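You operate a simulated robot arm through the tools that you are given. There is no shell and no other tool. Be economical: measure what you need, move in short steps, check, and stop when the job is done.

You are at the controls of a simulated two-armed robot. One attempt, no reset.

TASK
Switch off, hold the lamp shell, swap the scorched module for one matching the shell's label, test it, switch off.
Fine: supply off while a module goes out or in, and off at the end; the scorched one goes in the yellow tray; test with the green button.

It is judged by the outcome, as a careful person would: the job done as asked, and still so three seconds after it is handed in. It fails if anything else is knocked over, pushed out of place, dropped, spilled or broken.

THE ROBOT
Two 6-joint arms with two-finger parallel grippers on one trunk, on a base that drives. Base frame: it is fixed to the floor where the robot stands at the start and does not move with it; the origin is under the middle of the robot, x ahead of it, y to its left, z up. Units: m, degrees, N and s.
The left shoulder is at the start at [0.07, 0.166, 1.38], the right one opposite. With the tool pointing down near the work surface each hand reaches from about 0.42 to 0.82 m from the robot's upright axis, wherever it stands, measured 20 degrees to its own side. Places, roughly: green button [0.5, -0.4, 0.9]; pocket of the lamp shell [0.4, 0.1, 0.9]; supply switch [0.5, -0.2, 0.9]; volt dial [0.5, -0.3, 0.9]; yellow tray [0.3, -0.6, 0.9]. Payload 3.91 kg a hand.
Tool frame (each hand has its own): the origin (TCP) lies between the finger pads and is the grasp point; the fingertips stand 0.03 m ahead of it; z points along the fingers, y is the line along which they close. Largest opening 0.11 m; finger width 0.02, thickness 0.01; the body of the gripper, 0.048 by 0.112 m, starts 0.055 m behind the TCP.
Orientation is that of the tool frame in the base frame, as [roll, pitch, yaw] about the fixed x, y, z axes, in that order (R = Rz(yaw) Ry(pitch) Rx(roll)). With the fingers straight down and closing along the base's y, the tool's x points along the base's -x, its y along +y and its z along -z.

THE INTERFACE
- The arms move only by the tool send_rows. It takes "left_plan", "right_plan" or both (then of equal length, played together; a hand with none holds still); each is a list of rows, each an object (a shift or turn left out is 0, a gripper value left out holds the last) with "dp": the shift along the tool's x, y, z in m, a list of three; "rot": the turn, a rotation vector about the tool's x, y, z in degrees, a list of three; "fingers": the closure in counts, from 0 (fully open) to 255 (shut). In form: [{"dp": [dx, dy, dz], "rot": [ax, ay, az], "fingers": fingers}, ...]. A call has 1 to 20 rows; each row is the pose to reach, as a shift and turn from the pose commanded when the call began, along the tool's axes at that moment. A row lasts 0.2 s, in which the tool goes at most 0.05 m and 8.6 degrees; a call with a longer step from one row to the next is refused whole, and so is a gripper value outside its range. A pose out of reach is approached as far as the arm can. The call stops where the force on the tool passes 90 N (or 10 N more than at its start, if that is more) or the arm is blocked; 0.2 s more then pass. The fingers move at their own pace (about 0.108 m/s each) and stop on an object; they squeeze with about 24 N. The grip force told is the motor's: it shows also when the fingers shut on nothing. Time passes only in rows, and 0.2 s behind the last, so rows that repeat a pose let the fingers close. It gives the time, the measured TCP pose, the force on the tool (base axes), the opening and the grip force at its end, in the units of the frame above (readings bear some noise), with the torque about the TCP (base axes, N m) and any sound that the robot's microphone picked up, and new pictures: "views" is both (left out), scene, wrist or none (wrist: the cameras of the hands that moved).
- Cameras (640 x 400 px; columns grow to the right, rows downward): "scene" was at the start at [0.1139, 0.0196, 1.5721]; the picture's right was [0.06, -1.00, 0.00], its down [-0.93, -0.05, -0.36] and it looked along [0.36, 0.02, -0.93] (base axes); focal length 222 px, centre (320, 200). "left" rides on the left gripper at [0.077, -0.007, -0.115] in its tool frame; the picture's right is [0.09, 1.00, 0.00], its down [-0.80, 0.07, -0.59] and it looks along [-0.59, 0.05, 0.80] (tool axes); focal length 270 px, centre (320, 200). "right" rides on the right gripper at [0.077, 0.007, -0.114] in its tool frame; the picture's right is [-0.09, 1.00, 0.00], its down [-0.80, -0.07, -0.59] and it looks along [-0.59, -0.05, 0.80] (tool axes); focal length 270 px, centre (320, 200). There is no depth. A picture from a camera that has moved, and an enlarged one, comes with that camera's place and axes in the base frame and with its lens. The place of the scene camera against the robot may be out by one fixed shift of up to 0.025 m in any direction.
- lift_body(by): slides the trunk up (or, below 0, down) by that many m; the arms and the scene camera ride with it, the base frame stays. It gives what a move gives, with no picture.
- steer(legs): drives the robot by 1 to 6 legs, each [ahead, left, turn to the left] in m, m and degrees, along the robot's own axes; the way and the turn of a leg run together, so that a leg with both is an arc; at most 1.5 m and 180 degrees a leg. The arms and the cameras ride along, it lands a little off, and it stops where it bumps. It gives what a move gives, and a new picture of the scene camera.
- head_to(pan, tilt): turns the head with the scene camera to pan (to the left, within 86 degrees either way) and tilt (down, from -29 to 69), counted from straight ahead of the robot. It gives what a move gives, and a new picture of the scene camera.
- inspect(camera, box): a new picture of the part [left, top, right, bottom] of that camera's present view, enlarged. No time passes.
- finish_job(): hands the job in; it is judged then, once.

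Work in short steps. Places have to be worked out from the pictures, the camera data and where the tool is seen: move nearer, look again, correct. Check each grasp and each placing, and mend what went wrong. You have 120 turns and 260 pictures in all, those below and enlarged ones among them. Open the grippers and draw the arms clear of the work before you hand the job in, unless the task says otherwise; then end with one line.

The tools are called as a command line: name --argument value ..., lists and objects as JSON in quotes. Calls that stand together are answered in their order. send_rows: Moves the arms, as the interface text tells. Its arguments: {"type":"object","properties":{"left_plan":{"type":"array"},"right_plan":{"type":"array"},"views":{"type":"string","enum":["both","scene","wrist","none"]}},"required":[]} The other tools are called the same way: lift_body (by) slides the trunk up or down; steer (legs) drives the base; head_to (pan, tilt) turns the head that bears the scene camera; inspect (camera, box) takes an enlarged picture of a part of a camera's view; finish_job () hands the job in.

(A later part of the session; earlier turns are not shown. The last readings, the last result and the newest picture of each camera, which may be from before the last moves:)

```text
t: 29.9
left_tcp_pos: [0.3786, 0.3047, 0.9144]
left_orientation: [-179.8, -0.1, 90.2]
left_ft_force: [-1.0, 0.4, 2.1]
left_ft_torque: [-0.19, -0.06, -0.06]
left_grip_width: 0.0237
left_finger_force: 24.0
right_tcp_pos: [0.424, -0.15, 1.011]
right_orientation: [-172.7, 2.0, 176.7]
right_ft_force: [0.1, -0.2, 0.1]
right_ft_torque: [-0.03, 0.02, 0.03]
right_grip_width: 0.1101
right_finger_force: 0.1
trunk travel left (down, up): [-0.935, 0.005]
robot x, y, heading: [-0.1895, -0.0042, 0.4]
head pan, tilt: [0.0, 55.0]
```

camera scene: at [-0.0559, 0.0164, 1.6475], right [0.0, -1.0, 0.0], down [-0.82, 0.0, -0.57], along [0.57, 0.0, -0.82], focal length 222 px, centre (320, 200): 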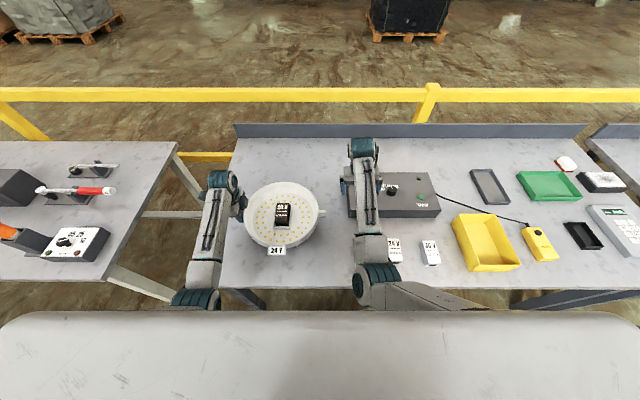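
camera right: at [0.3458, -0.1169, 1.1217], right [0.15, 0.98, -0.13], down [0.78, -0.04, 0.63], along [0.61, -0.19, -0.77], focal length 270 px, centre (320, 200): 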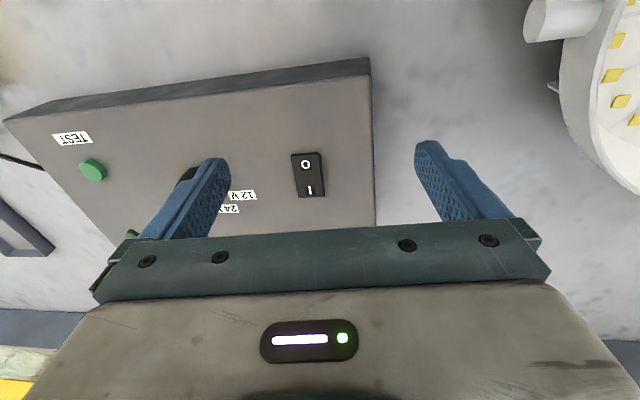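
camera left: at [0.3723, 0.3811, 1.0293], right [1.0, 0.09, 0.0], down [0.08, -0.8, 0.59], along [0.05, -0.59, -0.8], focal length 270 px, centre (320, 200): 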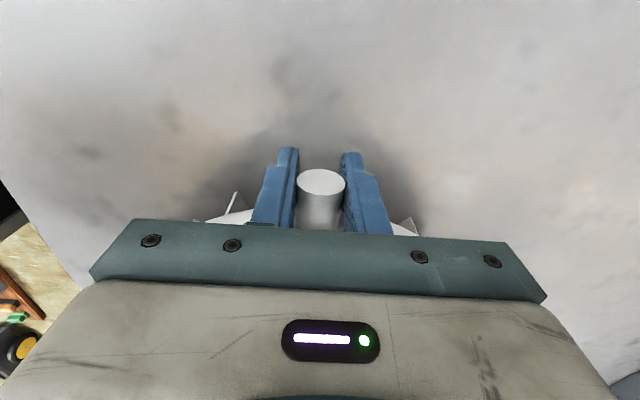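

The upper arm seems to crowd the trunk when the hand moves inward. I test whether inward motion is possible at a larger radius, first levelling the hand again.

send_rows --right_plan '[{"dp": [-0.03, 0, 0], "rot": [-4, 0, 1.7]}, {"dp": [-0.06, 0.0, 0.0], "rot": [-7.3, 2, 3.4]}, {"dp": [-0.08, 0.03, 0], "rot": [-7.3, 2, 3.4]}, {"dp": [-0.08, 0.06, 0], "rot": [-7.3, 2, 3.4]}, {"dp": [-0.08, 0.09, 0], "rot": [-7.3, 2, 3.4]}, {"dp": [-0.08, 0.12, 0], "rot": [-7.3, 2, 3.4]}, {"dp": [-0.08, 0.15, 0], "rot": [-7.3, 2, 3.4]}]' --views "scene"

```text
t: 31.5
left_tcp_pos: [0.3787, 0.3043, 0.914]
left_orientation: [-179.8, -0.1, 90.2]
left_ft_force: [0.4, -1.3, 1.2]
left_ft_torque: [0.43, 0.01, 0.0]
left_grip_width: 0.0235
left_finger_force: 24.2
right_tcp_pos: [0.5119, -0.0053, 0.995]
right_orientation: [180.0, 0.3, 173.2]
right_ft_force: [-0.3, 1.1, -0.3]
right_ft_torque: [-0.02, 0.04, 0.01]
right_grip_width: 0.1101
right_finger_force: 0.0
trunk travel left (down, up): [-0.935, 0.005]
robot x, y, heading: [-0.1882, -0.0029, 0.0]
head pan, tilt: [0.0, 55.0]
camera scene: at [-0.0558, 0.0174, 1.6475], right [0.0, -1.0, 0.0], down [-0.82, 0.0, -0.57], along [0.57, 0.0, -0.82], focal length 222 px, centre (320, 200)
```

scene: 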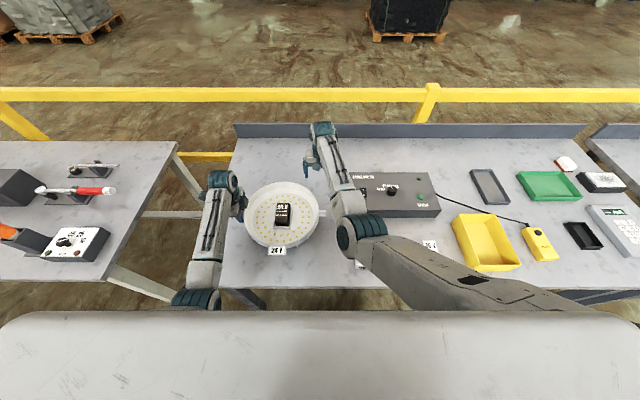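

Inward motion works at a larger radius. I continue left over the shell, correcting the yaw, then pull back over the pocket.

send_rows --right_plan '[{"dp": [0.008, 0.04, 0], "rot": [0, 0, -3]}, {"dp": [0.016, 0.08, 0], "rot": [0, 0, -6.8]}, {"dp": [0.03, 0.118, 0], "rot": [0, 0, -6.8]}, {"dp": [0.06, 0.125, 0], "rot": [0, 0, -6.8]}, {"dp": [0.09, 0.13, 0], "rot": [0, 0, -6.8]}]' --views "both"

```text
t: 32.7
left_tcp_pos: [0.3786, 0.3048, 0.9159]
left_orientation: [-179.6, -0.1, 90.2]
left_ft_force: [-2.2, -0.8, 1.4]
left_ft_torque: [-0.11, -0.11, -0.27]
left_grip_width: 0.0239
left_finger_force: 23.4
right_tcp_pos: [0.5285, 0.0691, 0.9579]
right_orientation: [179.9, 0.4, 180.0]
right_ft_force: [5.2, 0.1, 2.6]
right_ft_torque: [0.09, -0.09, -0.28]
right_grip_width: 0.11
right_finger_force: 0.0
right hand out of reach, approached as far as the arm can: row 2, 3, 4, 5
trunk travel left (down, up): [-0.935, 0.005]
robot x, y, heading: [-0.19, -0.0022, 0.4]
head pan, tilt: [0.0, 55.0]
camera scene: at [-0.0557, 0.0164, 1.6476], right [0.0, -1.0, 0.0], down [-0.82, 0.0, -0.57], along [0.57, 0.0, -0.82], focal length 222 px, centre (320, 200)
camera right: at [0.4511, 0.0758, 1.0719], right [0.09, 1.0, 0.0], down [0.8, -0.07, 0.6], along [0.6, -0.05, -0.8], focal length 270 px, centre (320, 200)
```

scene: 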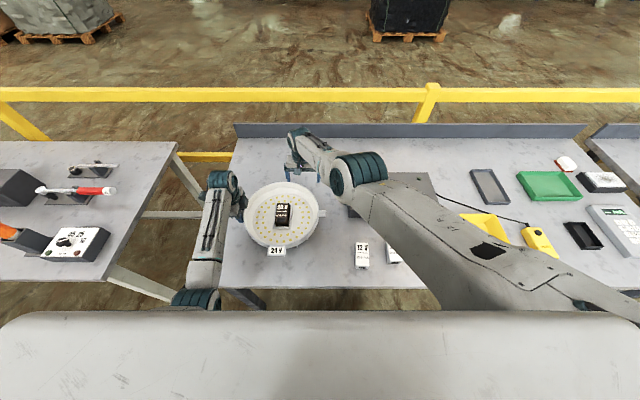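
right: 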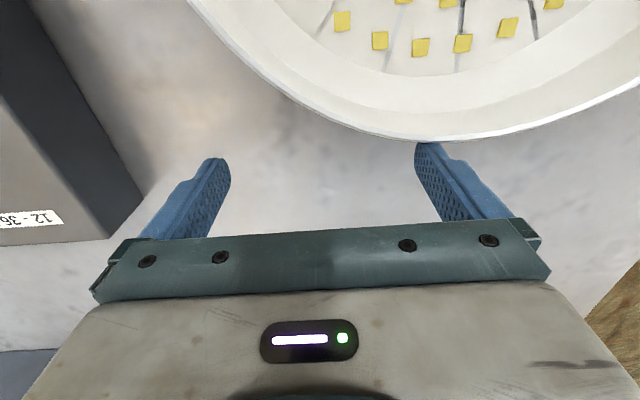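

The left finger brushes the shell rim (5 N); I back off to the right and up at once.

send_rows --right_plan '[{"dp": [-0.012, -0.02, 0]}, {"dp": [-0.012, -0.05, -0.02]}, {"dp": [0.0, -0.08, -0.04]}, {"dp": [0.02, -0.08, -0.04]}]' --views "both"

```text
t: 33.7
left_tcp_pos: [0.3788, 0.3057, 0.9151]
left_orientation: [-179.9, -0.1, 90.3]
left_ft_force: [-0.7, -1.2, 0.7]
left_ft_torque: [0.48, 0.11, -0.07]
left_grip_width: 0.0235
left_finger_force: 24.4
right_tcp_pos: [0.5638, 0.0048, 0.9775]
right_orientation: [180.0, 0.2, 180.0]
right_ft_force: [-0.5, -0.6, 0.3]
right_ft_torque: [0.03, 0.0, 0.01]
right_grip_width: 0.11
right_finger_force: 0.1
right hand out of reach, approached as far as the arm can: row 1, 2, 3, 4
trunk travel left (down, up): [-0.935, 0.005]
robot x, y, heading: [-0.186, 0.0008, 0.2]
head pan, tilt: [0.0, 55.0]
camera scene: at [-0.0559, 0.017, 1.6475], right [0.0, -1.0, 0.0], down [-0.82, 0.0, -0.57], along [0.57, 0.0, -0.82], focal length 222 px, centre (320, 200)
camera right: at [0.4859, 0.0121, 1.0917], right [0.09, 1.0, 0.0], down [0.8, -0.07, 0.6], along [0.59, -0.05, -0.8], focal length 270 px, centre (320, 200)
```

scene: 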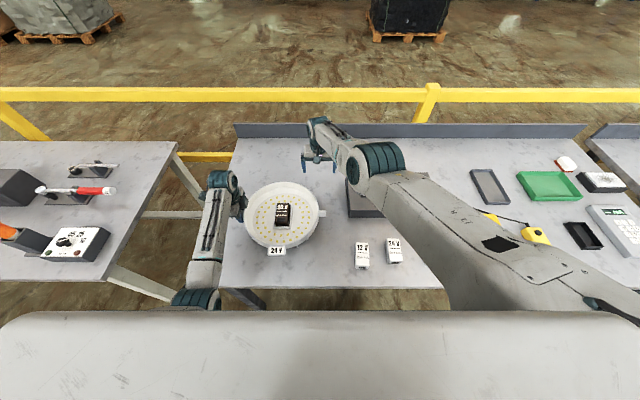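
right: 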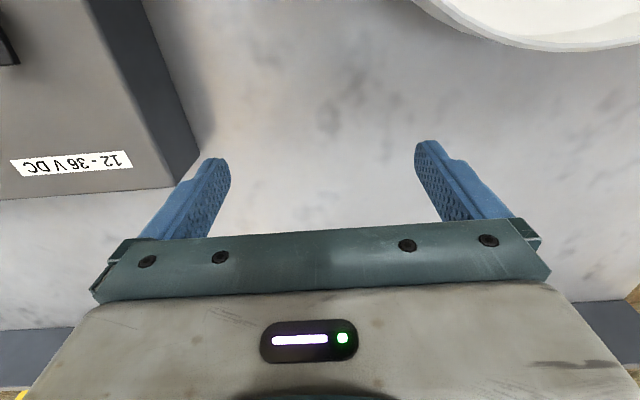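

I test whether yaw matters: I turn the right hand 15° clockwise (as in the posture that reached fine) while easing back.

send_rows --right_plan '[{"dp": [0.01, -0.01, -0.005], "rot": [0, 0, 7]}, {"dp": [0.02, -0.02, -0.01], "rot": [0, 0, 14]}, {"dp": [0.04, -0.02, -0.02], "rot": [0, 0, 20]}, {"dp": [0.05, -0.02, -0.03], "rot": [0, 0, 20]}]' --views "scene"

```text
t: 34.7
left_tcp_pos: [0.3795, 0.3057, 0.9146]
left_orientation: [-179.9, -0.2, 90.2]
left_ft_force: [0.0, 1.2, 0.9]
left_ft_torque: [0.21, 0.01, -0.07]
left_grip_width: 0.0237
left_finger_force: 24.0
right_tcp_pos: [0.5687, 0.003, 0.9865]
right_orientation: [179.9, 0.2, 159.8]
right_ft_force: [0.4, -0.7, 0.0]
right_ft_torque: [-0.01, 0.03, -0.01]
right_grip_width: 0.11
right_finger_force: 0.1
right hand out of reach, approached as far as the arm can: row 1, 2, 3, 4
trunk travel left (down, up): [-0.935, 0.005]
robot x, y, heading: [-0.1887, -0.0007, 0.3]
head pan, tilt: [0.0, 55.0]
camera scene: at [-0.0558, 0.0167, 1.6475], right [0.0, -1.0, 0.0], down [-0.82, 0.0, -0.57], along [0.57, 0.0, -0.82], focal length 222 px, centre (320, 200)
```

scene: 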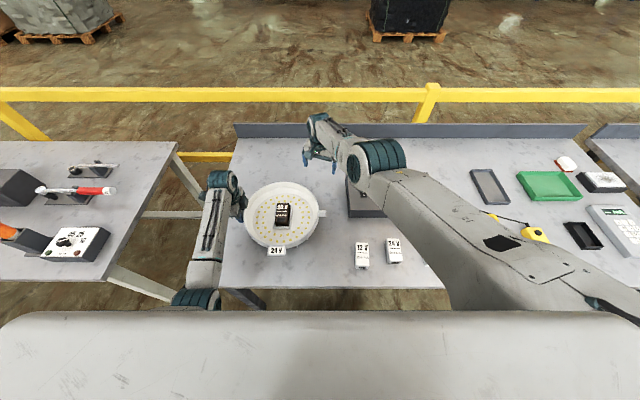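

The limit is position, not yaw: near radius 0.70 straight ahead was fine. So I'll stand farther back and left (base ≈[-0.36, 0.16]), where pocket and left lug both fall in good zones. First I release the lug and raise the left hand, and bring the right hand back to its side.

send_rows --left_plan '[{"fingers": 100}, {"fingers": 0}, {"fingers": 0}, {"dp": [0, 0, -0.03]}, {"dp": [0, 0, -0.06]}, {"dp": [0, 0, -0.085]}, {"dp": [0, 0, -0.085]}]' --right_plan '[{"dp": [-0.007, -0.03, 0], "rot": [0, 0, -6]}, {"dp": [-0.014, -0.06, 0], "rot": [0, 0, -12]}, {"dp": [-0.021, -0.09, 0], "rot": [0, 0, -20]}, {"dp": [-0.01, -0.13, 0], "rot": [0, 0, -20]}, {"dp": [0.0, -0.17, -0.005], "rot": [0, 0, -20]}, {"dp": [0.03, -0.2, -0.01], "rot": [0, 0, -20]}, {"dp": [0.06, -0.22, -0.01], "rot": [0, 0, -20]}]' --views "scene"

```text
t: 36.3
left_tcp_pos: [0.3796, 0.3075, 1.0026]
left_orientation: [-180.0, 0.0, 90.3]
left_ft_force: [-0.5, 0.5, 0.0]
left_ft_torque: [-0.01, 0.0, -0.04]
left_grip_width: 0.1098
left_finger_force: 0.0
right_tcp_pos: [0.5868, -0.1674, 0.9394]
right_orientation: [-180.0, 1.0, -179.8]
right_ft_force: [7.4, 3.6, 23.9]
right_ft_torque: [-1.17, 0.0, 0.66]
right_grip_width: 0.108
right_finger_force: 0.0
right hand out of reach, approached as far as the arm can: row 1, 2, 3, 4, 5, 6, 7
trunk travel left (down, up): [-0.935, 0.005]
robot x, y, heading: [-0.1878, 0.0015, 0.2]
head pan, tilt: [0.0, 55.0]
camera scene: at [-0.0594, 0.0203, 1.6483], right [0.0, -1.0, 0.0], down [-0.82, 0.0, -0.58], along [0.58, 0.0, -0.82], focal length 222 px, centre (320, 200)
```

scene: 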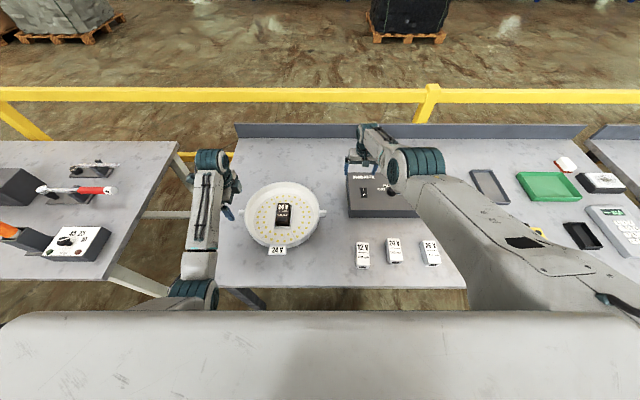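

The right hand slipped to its outer limit and leans on the box (24 N). I relieve it by moving left/outward off the box.

send_rows --right_plan '[{"dp": [-0.01, 0.02, -0.03]}, {"dp": [-0.01, 0.05, -0.05]}, {"dp": [-0.01, 0.08, -0.05]}]' --views "both"

```text
t: 37.1
left_tcp_pos: [0.3813, 0.3059, 1.001]
left_orientation: [-179.6, 0.0, 90.2]
left_ft_force: [0.7, -0.4, 0.4]
left_ft_torque: [0.0, 0.01, 0.01]
left_grip_width: 0.1101
left_finger_force: 0.1
right_tcp_pos: [0.5926, -0.0863, 0.9842]
right_orientation: [179.9, 0.2, -180.0]
right_ft_force: [0.0, -0.8, 0.1]
right_ft_torque: [-0.01, 0.02, -0.01]
right_grip_width: 0.11
right_finger_force: 0.1
right hand out of reach, approached as far as the arm can: row 3
trunk travel left (down, up): [-0.935, 0.005]
robot x, y, heading: [-0.1852, -0.005, 0.1]
head pan, tilt: [0.0, 55.0]
camera scene: at [-0.0558, 0.0184, 1.6475], right [0.0, -1.0, 0.0], down [-0.82, 0.0, -0.57], along [0.57, 0.0, -0.82], focal length 222 px, centre (320, 200)
camera right: at [0.5154, -0.079, 1.0985], right [0.09, 1.0, 0.0], down [0.8, -0.07, 0.6], along [0.59, -0.05, -0.8], focal length 270 px, centre (320, 200)
```

scene: 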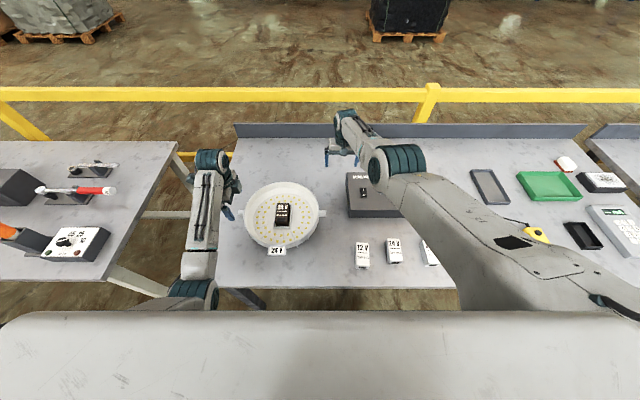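
right: 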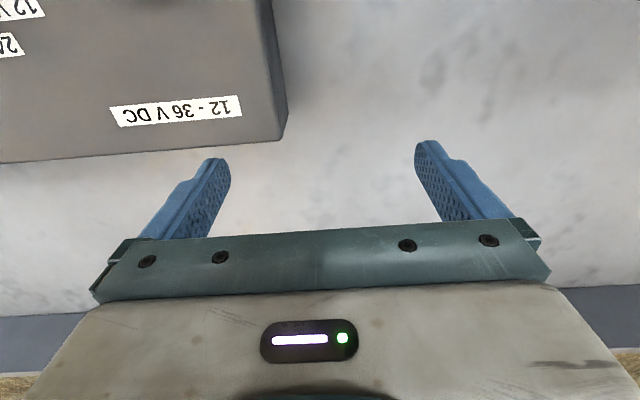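

Off the box now. I drive back and then left so that the pocket is straight ahead of the right arm and the lug in front of the left.

steer --legs '[[-0.195, 0, 0]]'

inspect --camera "right" --box '[0, 0, 640, 400]'

```text
t: 38.7
left_tcp_pos: [0.1912, 0.3017, 0.9976]
left_orientation: [-179.5, -0.1, 90.0]
left_ft_force: [0.7, 0.0, -1.0]
left_ft_torque: [0.0, 0.03, 0.0]
left_grip_width: 0.11
left_finger_force: 0.0
right_tcp_pos: [0.403, -0.0904, 0.9814]
right_orientation: [180.0, 0.0, 179.8]
right_ft_force: [0.1, 0.4, 0.1]
right_ft_torque: [0.03, 0.01, -0.03]
right_grip_width: 0.1101
right_finger_force: 0.0
trunk travel left (down, up): [-0.935, 0.005]
robot x, y, heading: [-0.3785, -0.0049, 0.0]
head pan, tilt: [0.0, 55.0]
camera scene: at [-0.2446, 0.016, 1.6469], right [0.0, -1.0, 0.0], down [-0.82, 0.0, -0.57], along [0.57, 0.0, -0.82], focal length 222 px, centre (320, 200)
```

scene: 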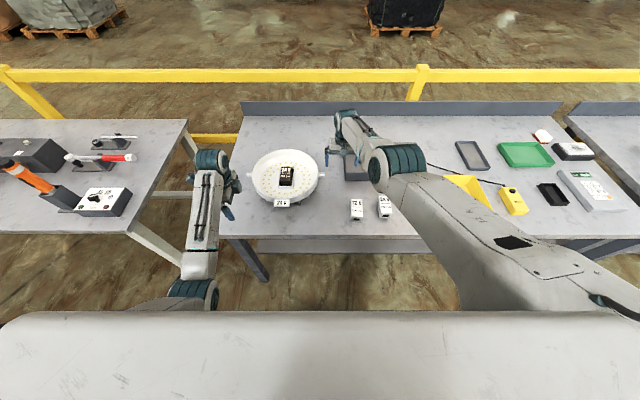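

```text
1.00 times, centred on (320, 200) of right
camera zoom: at [0.3247, -0.0829, 1.096], right [0.09, 1.0, 0.0], down [0.8, -0.07, 0.6], along [0.59, -0.05, -0.8], focal length 270 px, centre (320, 200)
```

zoom: 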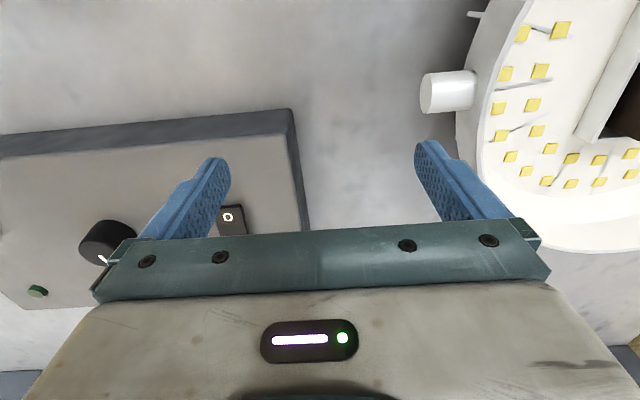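

Right lug end is at y≈-0.021, so the shell centre is y≈0.146. Before driving left over the rim I try to raise the right hand and draw it in a bit.

send_rows --right_plan '[{"dp": [0.02, -0.01, -0.01]}, {"dp": [0.04, -0.02, -0.02]}, {"dp": [0.06, -0.03, -0.03]}]' --views "none"

```text
t: 39.5
left_tcp_pos: [0.1861, 0.3029, 1.0]
left_orientation: [-179.8, -0.1, 90.0]
left_ft_force: [0.1, -0.3, 0.6]
left_ft_torque: [0.0, 0.01, 0.02]
left_grip_width: 0.1103
left_finger_force: 0.0
right_tcp_pos: [0.3351, -0.1209, 1.0149]
right_orientation: [180.0, 0.4, 179.8]
right_ft_force: [-0.6, -0.6, 0.1]
right_ft_torque: [0.0, -0.01, 0.01]
right_grip_width: 0.1101
right_finger_force: 0.1
trunk travel left (down, up): [-0.935, 0.005]
robot x, y, heading: [-0.38, 0.0011, -0.1]
head pan, tilt: [0.0, 55.0]
```

That worked fully; tips now at 0.985. I drive left 0.185 m.

steer --legs '[[0, 0.185, 0]]'

inspect --camera "right" --box '[0, 0, 640, 400]'

inspect --camera "left" --box '[0, 0, 640, 400]'

```text
t: 41.0
left_tcp_pos: [0.188, 0.4826, 1.002]
left_orientation: [-179.8, -0.2, 90.1]
left_ft_force: [0.0, 0.4, -0.5]
left_ft_torque: [-0.01, 0.0, -0.02]
left_grip_width: 0.1099
left_finger_force: 0.1
right_tcp_pos: [0.3361, 0.0594, 1.0142]
right_orientation: [179.8, 0.4, 179.9]
right_ft_force: [1.4, -0.8, 0.0]
right_ft_torque: [0.03, -0.01, 0.0]
right_grip_width: 0.1102
right_finger_force: 0.0
trunk travel left (down, up): [-0.935, 0.005]
robot x, y, heading: [-0.3804, 0.1807, 0.2]
head pan, tilt: [0.0, 55.0]
camera scene: at [-0.2503, 0.1933, 1.6475], right [0.0, -1.0, 0.0], down [-0.82, 0.0, -0.57], along [0.57, 0.0, -0.82], focal length 222 px, centre (320, 200)
```

scene: 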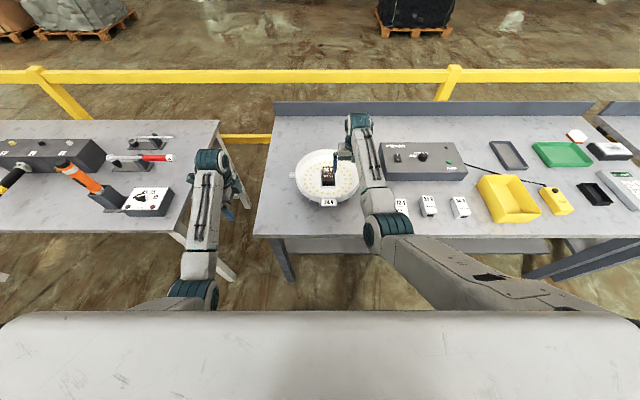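

```text
1.00 times, centred on (320, 200) of right
camera zoom: at [0.259, 0.0668, 1.1277], right [0.09, 1.0, 0.0], down [0.8, -0.07, 0.6], along [0.6, -0.05, -0.8], focal length 270 px, centre (320, 200)
```

zoom: 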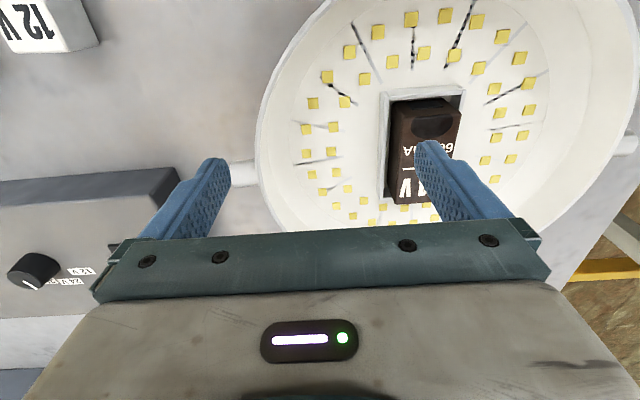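

```text
1.00 times, centred on (320, 200) of left
camera zoom: at [0.1808, 0.5583, 1.1159], right [1.0, 0.09, 0.0], down [0.07, -0.8, 0.59], along [0.05, -0.59, -0.81], focal length 270 px, centre (320, 200)
```

zoom: 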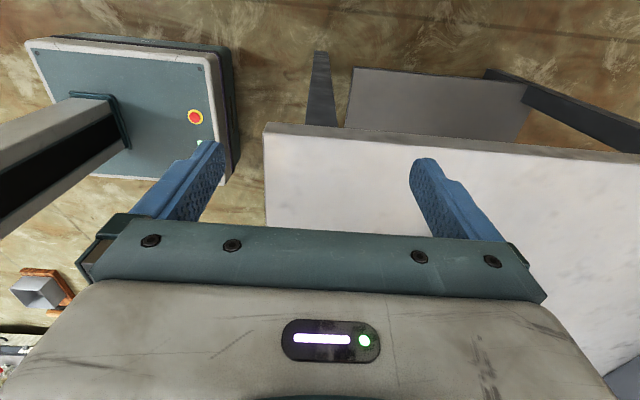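

Very good view. Now the left hand returns above the lug.

send_rows --left_plan '[{"dp": [-0.02, 0.038, 0]}, {"dp": [-0.05, 0.07, 0]}, {"dp": [-0.08, 0.1, 0]}, {"dp": [-0.11, 0.13, 0]}, {"dp": [-0.14, 0.16, 0]}, {"dp": [-0.17, 0.185, 0]}, {"dp": [-0.177, 0.191, 0.01]}, {"dp": [-0.177, 0.191, 0.01]}]' --views "both"

```text
t: 42.8
left_tcp_pos: [0.3811, 0.3094, 0.9887]
left_orientation: [-179.8, -0.1, 90.2]
left_ft_force: [0.2, 0.3, -0.1]
left_ft_torque: [0.01, 0.01, 0.01]
left_grip_width: 0.1099
left_finger_force: 0.1
right_tcp_pos: [0.3366, 0.0617, 1.0141]
right_orientation: [-179.9, 0.3, 179.9]
right_ft_force: [0.0, -0.4, -0.6]
right_ft_torque: [-0.03, -0.02, -0.02]
right_grip_width: 0.1103
right_finger_force: 0.1
trunk travel left (down, up): [-0.935, 0.005]
robot x, y, heading: [-0.3813, 0.1819, 0.1]
head pan, tilt: [0.0, 55.0]
camera scene: at [-0.2503, 0.198, 1.6475], right [0.0, -1.0, 0.0], down [-0.82, 0.0, -0.57], along [0.57, 0.0, -0.82], focal length 222 px, centre (320, 200)
camera left: at [0.3732, 0.3844, 1.1035], right [1.0, 0.09, 0.0], down [0.07, -0.8, 0.59], along [0.05, -0.59, -0.8], focal length 270 px, centre (320, 200)
```

scene: 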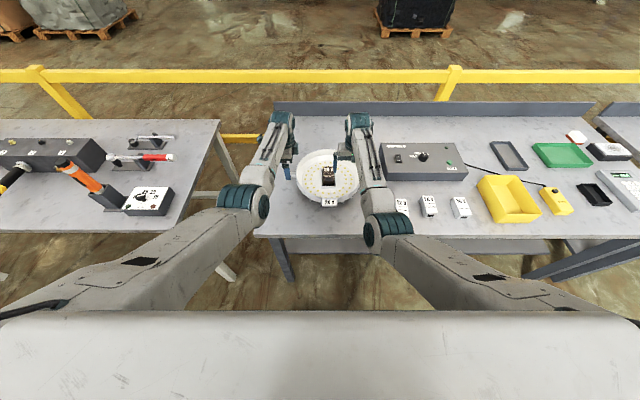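
left: 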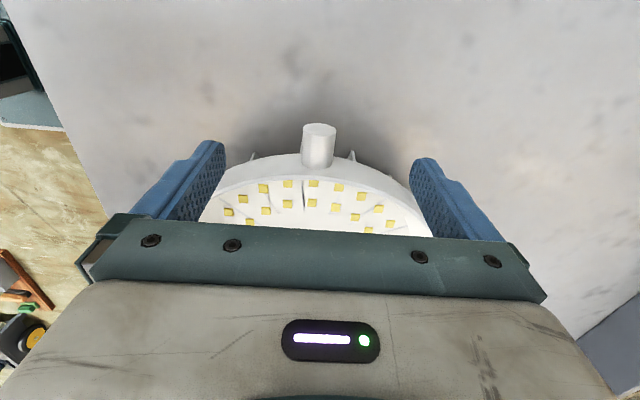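

Lug is still at the same place. I lower onto it and close.

send_rows --left_plan '[{"dp": [-0.003, -0.002, 0.03]}, {"dp": [-0.003, -0.002, 0.06]}, {"dp": [-0.003, -0.002, 0.075]}, {"dp": [-0.003, -0.002, 0.075]}, {"dp": [-0.003, -0.002, 0.075], "fingers": 100}, {"dp": [-0.003, -0.002, 0.075], "fingers": 180}, {"dp": [-0.003, -0.002, 0.075], "fingers": 220}, {"dp": [-0.003, -0.002, 0.075], "fingers": 255}, {"dp": [-0.003, -0.002, 0.075], "fingers": 255}]' --views "wrist"

inspect --camera "right" --box '[240, 0, 640, 240]'

```text
t: 44.8
left_tcp_pos: [0.3737, 0.3057, 0.9162]
left_orientation: [-179.8, -0.1, 90.2]
left_ft_force: [1.2, 0.7, 0.6]
left_ft_torque: [0.02, 0.03, 0.39]
left_grip_width: 0.0238
left_finger_force: 23.9
left hand out of reach, approached as far as the arm can: row 3, 4, 5
right_tcp_pos: [0.3368, 0.0637, 1.0133]
right_orientation: [-180.0, 0.1, 179.9]
right_ft_force: [-0.3, -0.5, 0.9]
right_ft_torque: [0.01, 0.01, 0.01]
right_grip_width: 0.11
right_finger_force: 0.1
trunk travel left (down, up): [-0.935, 0.005]
robot x, y, heading: [-0.3795, 0.1832, 0.1]
head pan, tilt: [0.0, 55.0]
camera left: at [0.3672, 0.3817, 1.0298], right [1.0, 0.09, 0.0], down [0.08, -0.8, 0.59], along [0.05, -0.59, -0.8], focal length 270 px, centre (320, 200)
```

left: 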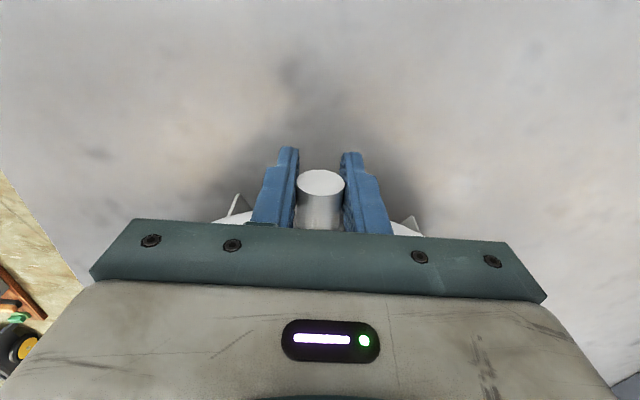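

```text
1.60 times, centred on (440, 120) of right
camera zoom: at [0.2593, 0.07, 1.1279], right [0.09, 1.0, 0.0], down [0.8, -0.07, 0.6], along [0.6, -0.05, -0.8], focal length 432 px, centre (128, 328)
```

zoom: 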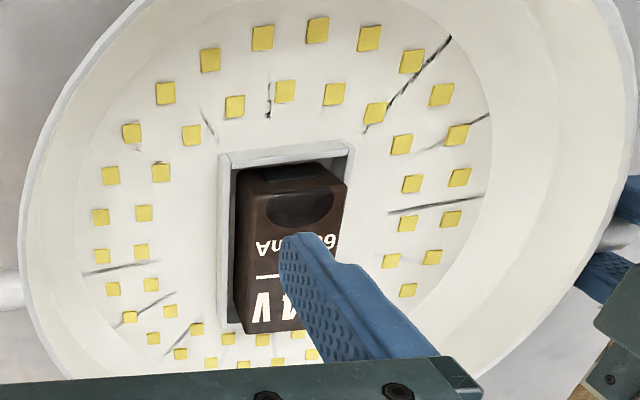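

Shell held (24 N). I now shift the right hand left to straddle the scorched module and look.

send_rows --right_plan '[{"dp": [0, 0.03, 0]}, {"dp": [0, 0.06, 0]}, {"dp": [-0.01, 0.081, 0]}, {"dp": [-0.01, 0.081, 0]}]' --views "wrist"

inspect --camera "right" --box '[200, 0, 440, 240]'

```text
t: 45.8
left_tcp_pos: [0.3725, 0.3056, 0.9154]
left_orientation: [-179.7, 0.1, 90.1]
left_ft_force: [2.8, 1.0, 0.1]
left_ft_torque: [-0.08, -0.01, 0.32]
left_grip_width: 0.0238
left_finger_force: 23.9
right_tcp_pos: [0.3456, 0.1455, 1.0117]
right_orientation: [-179.9, 0.2, 179.9]
right_ft_force: [0.0, 0.3, -0.2]
right_ft_torque: [0.01, -0.01, -0.01]
right_grip_width: 0.1102
right_finger_force: 0.1
trunk travel left (down, up): [-0.935, 0.005]
robot x, y, heading: [-0.3807, 0.1798, -0.0]
head pan, tilt: [0.0, 55.0]
camera right: at [0.269, 0.1525, 1.1267], right [0.09, 1.0, 0.0], down [0.8, -0.07, 0.6], along [0.6, -0.05, -0.8], focal length 270 px, centre (320, 200)
```

right: 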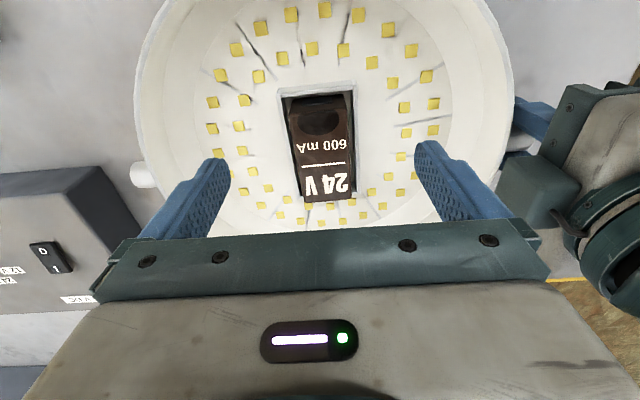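

```text
1.67 times, centred on (320, 120) of right
camera zoom: at [0.269, 0.1525, 1.1267], right [0.09, 1.0, 0.0], down [0.8, -0.07, 0.6], along [0.6, -0.05, -0.8], focal length 450 px, centre (320, 333)
```

zoom: 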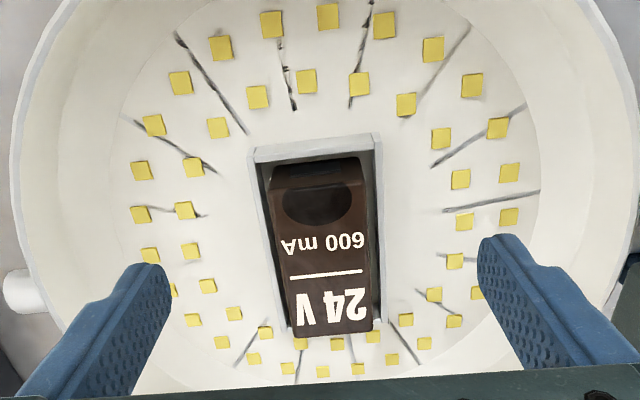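

The module's top face spans x≈0.352–0.418, y≈0.124–0.167, top z≈0.929, pocket wall top z≈0.89. I position at x≈0.38 and lower with open fingers to tips ≈0.897.

send_rows --right_plan '[{"dp": [-0.02, -0.001, 0.02]}, {"dp": [-0.034, -0.001, 0.05]}, {"dp": [-0.034, -0.001, 0.075]}, {"dp": [-0.034, -0.001, 0.085]}, {"dp": [-0.034, -0.001, 0.085]}]' --views "both"

```text
t: 47.0
left_tcp_pos: [0.3742, 0.3059, 0.916]
left_orientation: [-179.7, 0.0, 90.1]
left_ft_force: [1.2, 0.7, 0.2]
left_ft_torque: [-0.02, 0.0, 0.36]
left_grip_width: 0.0237
left_finger_force: 23.4
right_tcp_pos: [0.3675, 0.137, 0.9417]
right_orientation: [180.0, 0.3, 180.0]
right_ft_force: [-0.5, -0.4, 0.0]
right_ft_torque: [0.0, -0.01, 0.01]
right_grip_width: 0.1098
right_finger_force: 0.0
right hand out of reach, approached as far as the arm can: row 2, 3, 4, 5
trunk travel left (down, up): [-0.935, 0.005]
robot x, y, heading: [-0.3833, 0.1822, 0.1]
head pan, tilt: [0.0, 55.0]
camera scene: at [-0.25, 0.1983, 1.6475], right [0.0, -1.0, 0.0], down [-0.82, 0.0, -0.57], along [0.57, 0.0, -0.82], focal length 222 px, centre (320, 200)
camera right: at [0.2904, 0.1438, 1.0558], right [0.09, 1.0, 0.0], down [0.8, -0.07, 0.6], along [0.6, -0.05, -0.8], focal length 270 px, centre (320, 200)
```

scene: 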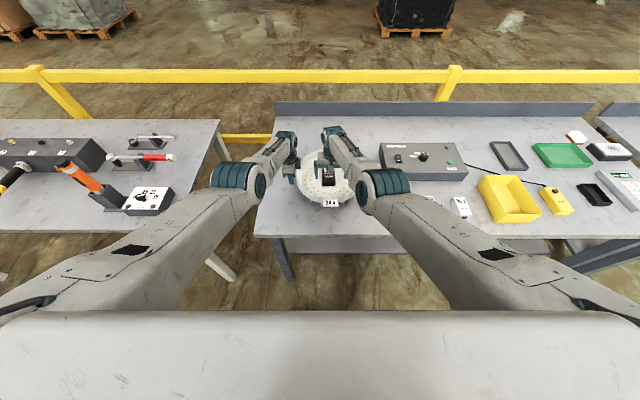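
right: 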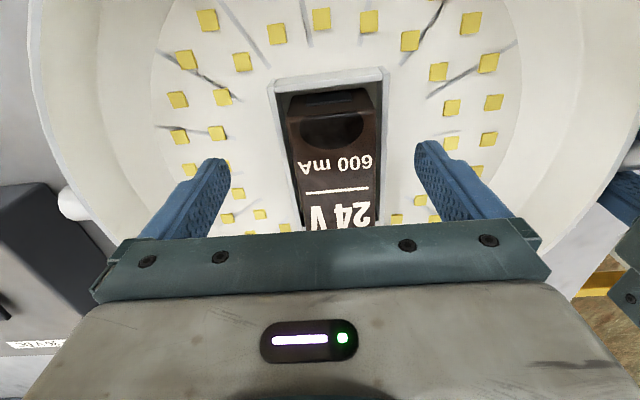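

The right arm is at its outer limit here (x 0.3675, z 0.942). I back out, release the lug, and move the base 0.035 m closer.

send_rows --left_plan '[{"fingers": 100}, {"fingers": 0}, {"fingers": 0}, {"fingers": 0}, {"dp": [0, 0, -0.03]}, {"dp": [0, 0, -0.06]}, {"dp": [0, -0.01, -0.075]}]' --right_plan '[{"dp": [0, 0, -0.03]}, {"dp": [0.01, 0.004, -0.055]}, {"dp": [0.025, 0.008, -0.07]}, {"dp": [0.04, 0.008, -0.075]}, {"dp": [0.05, 0.008, -0.075]}, {"dp": [0.05, 0.008, -0.075]}, {"dp": [0.05, 0.008, -0.075]}]' --views "none"

steer --legs '[[0.04, 0, 0]]'

inspect --camera "left" --box '[0, 0, 640, 400]'

```text
t: 48.6
left_tcp_pos: [0.3663, 0.3042, 0.9899]
left_orientation: [-179.9, 0.1, 90.1]
left_ft_force: [0.2, -0.7, 0.4]
left_ft_torque: [-0.01, -0.02, -0.01]
left_grip_width: 0.1099
left_finger_force: 0.0
right_tcp_pos: [0.318, 0.1434, 1.016]
right_orientation: [-180.0, 0.3, 180.0]
right_ft_force: [-0.4, 0.8, -0.5]
right_ft_torque: [-0.03, -0.01, 0.0]
right_grip_width: 0.1101
right_finger_force: 0.0
trunk travel left (down, up): [-0.935, 0.005]
robot x, y, heading: [-0.3801, 0.179, 0.3]
head pan, tilt: [0.0, 55.0]
```

```text
t: 49.5
left_tcp_pos: [0.3993, 0.3053, 0.9959]
left_orientation: [179.8, 0.0, 90.0]
left_ft_force: [-0.7, -0.3, 1.3]
left_ft_torque: [0.0, -0.05, -0.02]
left_grip_width: 0.11
left_finger_force: 0.0
right_tcp_pos: [0.3495, 0.1459, 1.0213]
right_orientation: [180.0, 0.7, 179.9]
right_ft_force: [-0.6, 0.8, 1.6]
right_ft_torque: [0.01, -0.02, -0.01]
right_grip_width: 0.1098
right_finger_force: 0.1
trunk travel left (down, up): [-0.935, 0.005]
robot x, y, heading: [-0.3435, 0.1829, 0.1]
head pan, tilt: [0.0, 55.0]
camera scene: at [-0.2232, 0.1982, 1.6487], right [0.0, -1.0, 0.0], down [-0.81, 0.0, -0.58], along [0.58, 0.0, -0.81], focal length 222 px, centre (320, 200)
```

scene: 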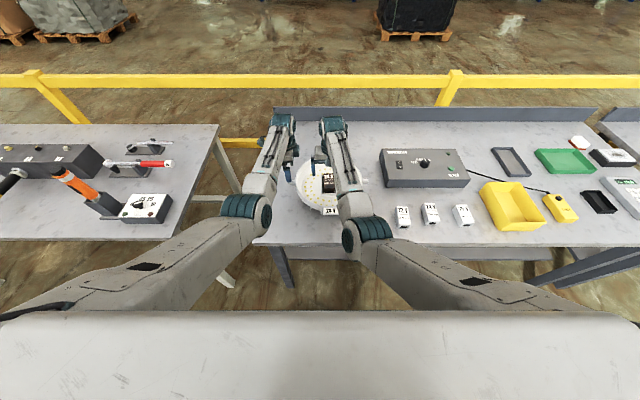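

```text
1.00 times, centred on (320, 200) of left
camera zoom: at [0.3917, 0.3807, 1.1102], right [1.0, 0.09, 0.0], down [0.07, -0.8, 0.59], along [0.06, -0.59, -0.8], focal length 270 px, centre (320, 200)
```

zoom: 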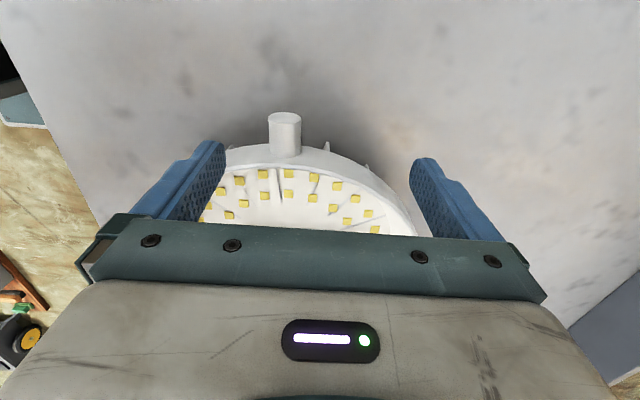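

Base is at x=-0.343. Lug at x≈0.374 now; I re-align the left hand and lower it.

send_rows --left_plan '[{"dp": [0, -0.025, 0.02]}, {"dp": [0, -0.025, 0.05]}, {"dp": [0, -0.025, 0.08]}, {"dp": [0, -0.025, 0.08]}]' --views "wrist"

```text
t: 50.5
left_tcp_pos: [0.3807, 0.3044, 0.91]
left_orientation: [-179.7, -0.1, 90.1]
left_ft_force: [0.0, 0.2, 0.6]
left_ft_torque: [-0.02, -0.02, 0.02]
left_grip_width: 0.1099
left_finger_force: 0.1
right_tcp_pos: [0.3573, 0.1457, 1.015]
right_orientation: [180.0, 0.1, 180.0]
right_ft_force: [0.6, -0.4, -0.5]
right_ft_torque: [0.02, 0.02, 0.02]
right_grip_width: 0.1097
right_finger_force: 0.1
trunk travel left (down, up): [-0.935, 0.005]
robot x, y, heading: [-0.3413, 0.1816, -0.0]
head pan, tilt: [0.0, 55.0]
camera left: at [0.3757, 0.3802, 1.0233], right [1.0, 0.09, 0.0], down [0.08, -0.8, 0.59], along [0.05, -0.59, -0.8], focal length 270 px, centre (320, 200)
```

left: 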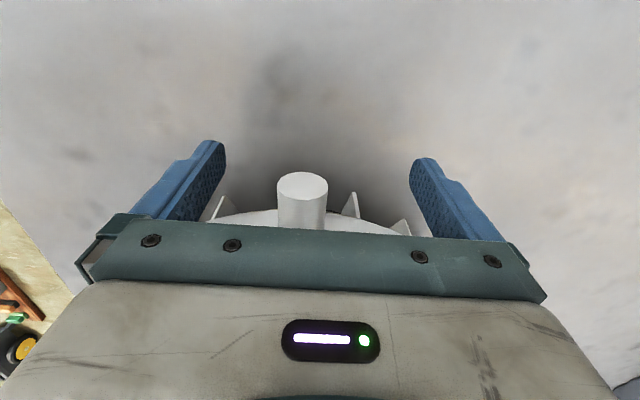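

The lug is ~7 mm to the left of centre; I shift and close.

send_rows --left_plan '[{"dp": [0.001, -0.007, -0.005]}, {"dp": [0.001, -0.007, -0.005], "fingers": 100}, {"dp": [0.001, -0.007, -0.005], "fingers": 180}, {"dp": [0.001, -0.007, -0.005], "fingers": 220}, {"dp": [0.001, -0.007, -0.005], "fingers": 255}, {"dp": [0.001, -0.007, -0.005], "fingers": 255}]' --views "wrist"

inspect --camera "right" --box '[200, 0, 440, 240]'

```text
t: 51.9
left_tcp_pos: [0.3739, 0.3054, 0.9144]
left_orientation: [-179.7, 0.0, 90.1]
left_ft_force: [0.5, 0.0, 0.0]
left_ft_torque: [0.08, 0.01, 0.35]
left_grip_width: 0.0237
left_finger_force: 24.4
right_tcp_pos: [0.3574, 0.1449, 1.0151]
right_orientation: [179.9, 0.2, 180.0]
right_ft_force: [1.1, 0.3, 0.2]
right_ft_torque: [0.0, 0.03, -0.03]
right_grip_width: 0.1102
right_finger_force: 0.0
trunk travel left (down, up): [-0.935, 0.005]
robot x, y, heading: [-0.3433, 0.1846, 0.1]
head pan, tilt: [0.0, 55.0]
camera left: at [0.3676, 0.3816, 1.0289], right [1.0, 0.09, 0.0], down [0.08, -0.8, 0.59], along [0.05, -0.59, -0.8], focal length 270 px, centre (320, 200)
```

left: 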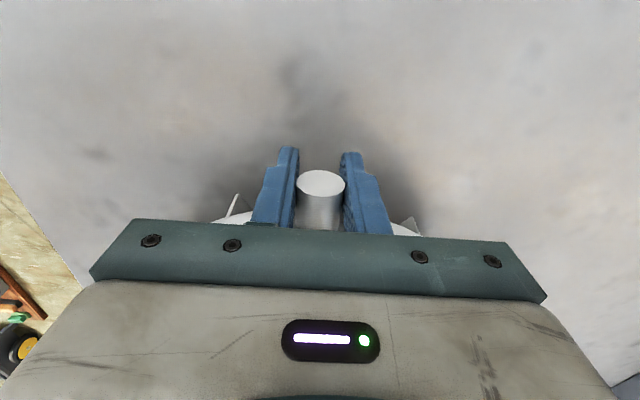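

```text
1.67 times, centred on (320, 120) of right
camera zoom: at [0.2797, 0.1522, 1.1299], right [0.09, 1.0, 0.0], down [0.8, -0.07, 0.6], along [0.6, -0.05, -0.8], focal length 450 px, centre (320, 333)
```

zoom: 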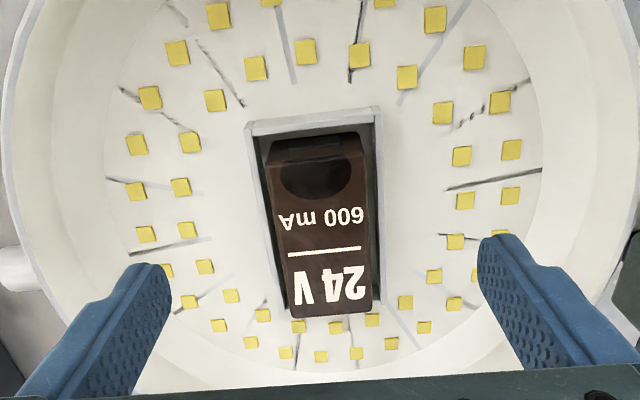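

Shell held again, centred. I lower the right hand to straddle the module at [0.384, 0.146, 0.925].

send_rows --right_plan '[{"dp": [-0.02, 0.001, 0.03]}, {"dp": [-0.026, 0.001, 0.06]}, {"dp": [-0.026, 0.001, 0.08]}, {"dp": [-0.026, 0.001, 0.09]}, {"dp": [-0.026, 0.001, 0.09]}]' --views "wrist"

```text
t: 53.1
left_tcp_pos: [0.3745, 0.306, 0.9146]
left_orientation: [-179.8, 0.0, 90.1]
left_ft_force: [1.9, 0.4, 0.1]
left_ft_torque: [0.0, -0.03, 0.34]
left_grip_width: 0.0237
left_finger_force: 23.8
right_tcp_pos: [0.3833, 0.1467, 0.925]
right_orientation: [-180.0, 0.4, 180.0]
right_ft_force: [-0.2, 1.0, 0.0]
right_ft_torque: [0.03, 0.02, -0.02]
right_grip_width: 0.1099
right_finger_force: 0.0
trunk travel left (down, up): [-0.935, 0.005]
robot x, y, heading: [-0.3432, 0.1814, 0.1]
head pan, tilt: [0.0, 55.0]
camera right: at [0.3072, 0.1539, 1.0385], right [0.09, 1.0, 0.0], down [0.8, -0.07, 0.6], along [0.6, -0.05, -0.8], focal length 270 px, centre (320, 200)
```

right: 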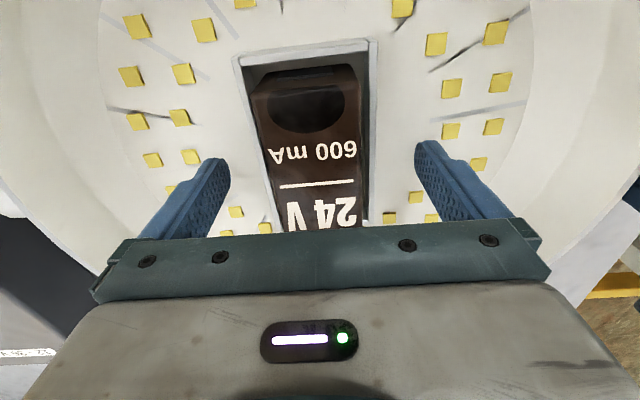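

Exactly in place. I close on the module.

send_rows --right_plan '[{"fingers": 100}, {"fingers": 150}, {"fingers": 190}, {"fingers": 255}, {"fingers": 255}]' --views "wrist"

```text
t: 54.3
left_tcp_pos: [0.3749, 0.3058, 0.9139]
left_orientation: [-179.7, -0.1, 90.1]
left_ft_force: [1.3, 6.7, 0.9]
left_ft_torque: [-0.36, -0.02, 0.28]
left_grip_width: 0.0239
left_finger_force: 24.3
right_tcp_pos: [0.385, 0.1462, 0.9248]
right_orientation: [-179.9, 0.3, 179.9]
right_ft_force: [1.3, -9.3, 0.2]
right_ft_torque: [-0.52, 0.09, 0.32]
right_grip_width: 0.0649
right_finger_force: 24.2
trunk travel left (down, up): [-0.935, 0.005]
robot x, y, heading: [-0.3406, 0.1812, 0.3]
head pan, tilt: [0.0, 55.0]
camera right: at [0.3072, 0.153, 1.0385], right [0.09, 1.0, 0.0], down [0.8, -0.07, 0.6], along [0.6, -0.05, -0.8], focal length 270 px, centre (320, 200)
```

right: 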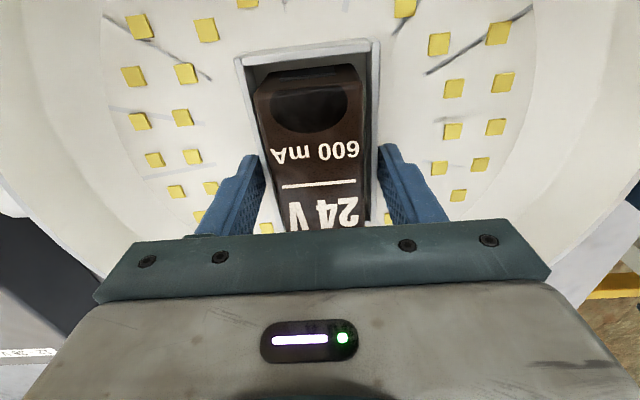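

Width 65 mm: the tips are clamping the pocket walls, not the module. I open slightly, raise 12 mm and close again.

send_rows --right_plan '[{"fingers": 70}, {"fingers": 70}, {"dp": [0, 0, -0.013], "fingers": 70}, {"dp": [0, 0, -0.013], "fingers": 70}, {"dp": [0, 0, -0.013], "fingers": 150}, {"dp": [0, 0, -0.013], "fingers": 255}, {"dp": [0, 0, -0.013], "fingers": 255}, {"dp": [0, 0, -0.013], "fingers": 255}]' --views "wrist"

```text
t: 56.1
left_tcp_pos: [0.3736, 0.3048, 0.9151]
left_orientation: [-179.7, 0.0, 90.1]
left_ft_force: [2.4, -1.5, -0.3]
left_ft_torque: [-0.2, 0.0, 0.29]
left_grip_width: 0.0238
left_finger_force: 24.4
right_tcp_pos: [0.384, 0.1461, 0.9374]
right_orientation: [-180.0, 0.2, 179.9]
right_ft_force: [-0.8, -0.2, 2.2]
right_ft_torque: [-0.04, 0.03, 0.02]
right_grip_width: 0.0447
right_finger_force: 24.0
trunk travel left (down, up): [-0.935, 0.005]
robot x, y, heading: [-0.3401, 0.185, 0.1]
head pan, tilt: [0.0, 55.0]
camera right: at [0.3067, 0.1534, 1.0523], right [0.09, 1.0, 0.0], down [0.8, -0.07, 0.6], along [0.6, -0.05, -0.8], focal length 270 px, centre (320, 200)
```

right: 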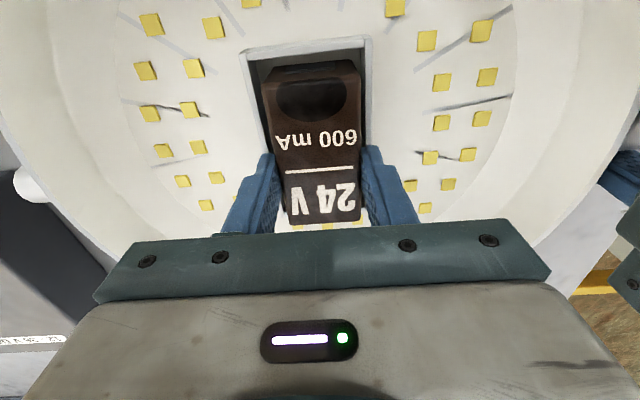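

Width 45 mm: the module is gripped (seated grip at TCP z=0.937). I pull straight up.

send_rows --right_plan '[{"dp": [0, 0, -0.008]}, {"dp": [0, 0, -0.016]}, {"dp": [0, 0, -0.028]}, {"dp": [0, 0, -0.04]}, {"dp": [0, 0, -0.055]}, {"dp": [0, 0, -0.07]}]' --views "both"

```text
t: 57.5
left_tcp_pos: [0.3738, 0.3045, 0.9141]
left_orientation: [-179.6, 0.0, 90.1]
left_ft_force: [0.5, -1.8, -0.3]
left_ft_torque: [-0.05, -0.03, 0.22]
left_grip_width: 0.0237
left_finger_force: 23.9
right_tcp_pos: [0.3826, 0.1451, 1.0086]
right_orientation: [180.0, 0.2, 179.9]
right_ft_force: [0.5, 0.3, -1.8]
right_ft_torque: [0.04, 0.01, -0.02]
right_grip_width: 0.0447
right_finger_force: 24.0
trunk travel left (down, up): [-0.935, 0.005]
robot x, y, heading: [-0.3378, 0.186, 0.2]
head pan, tilt: [0.0, 55.0]
camera scene: at [-0.2097, 0.1978, 1.6474], right [0.0, -1.0, 0.0], down [-0.82, 0.0, -0.57], along [0.57, 0.0, -0.82], focal length 222 px, centre (320, 200)
camera right: at [0.3062, 0.1522, 1.123], right [0.09, 1.0, 0.0], down [0.8, -0.07, 0.6], along [0.6, -0.05, -0.8], focal length 270 px, centre (320, 200)
```

scene: 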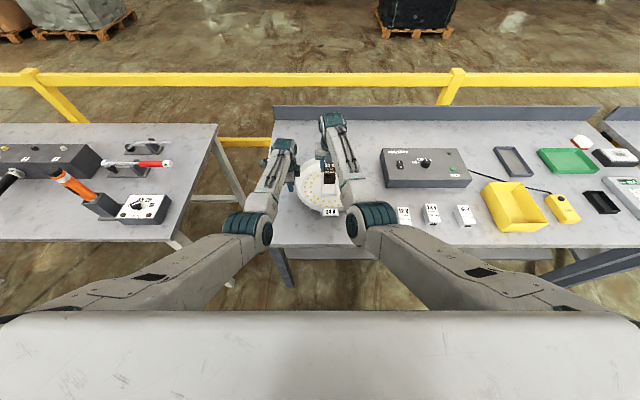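
right: 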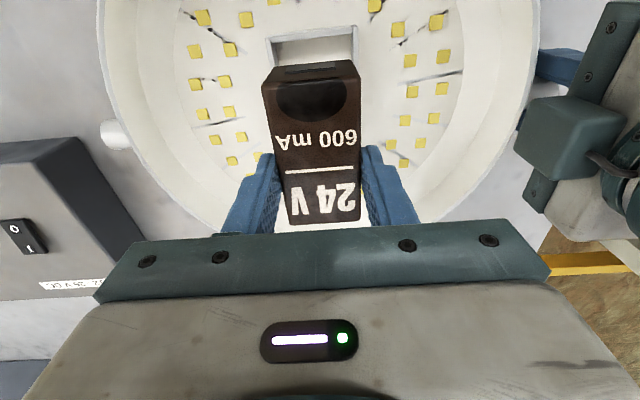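

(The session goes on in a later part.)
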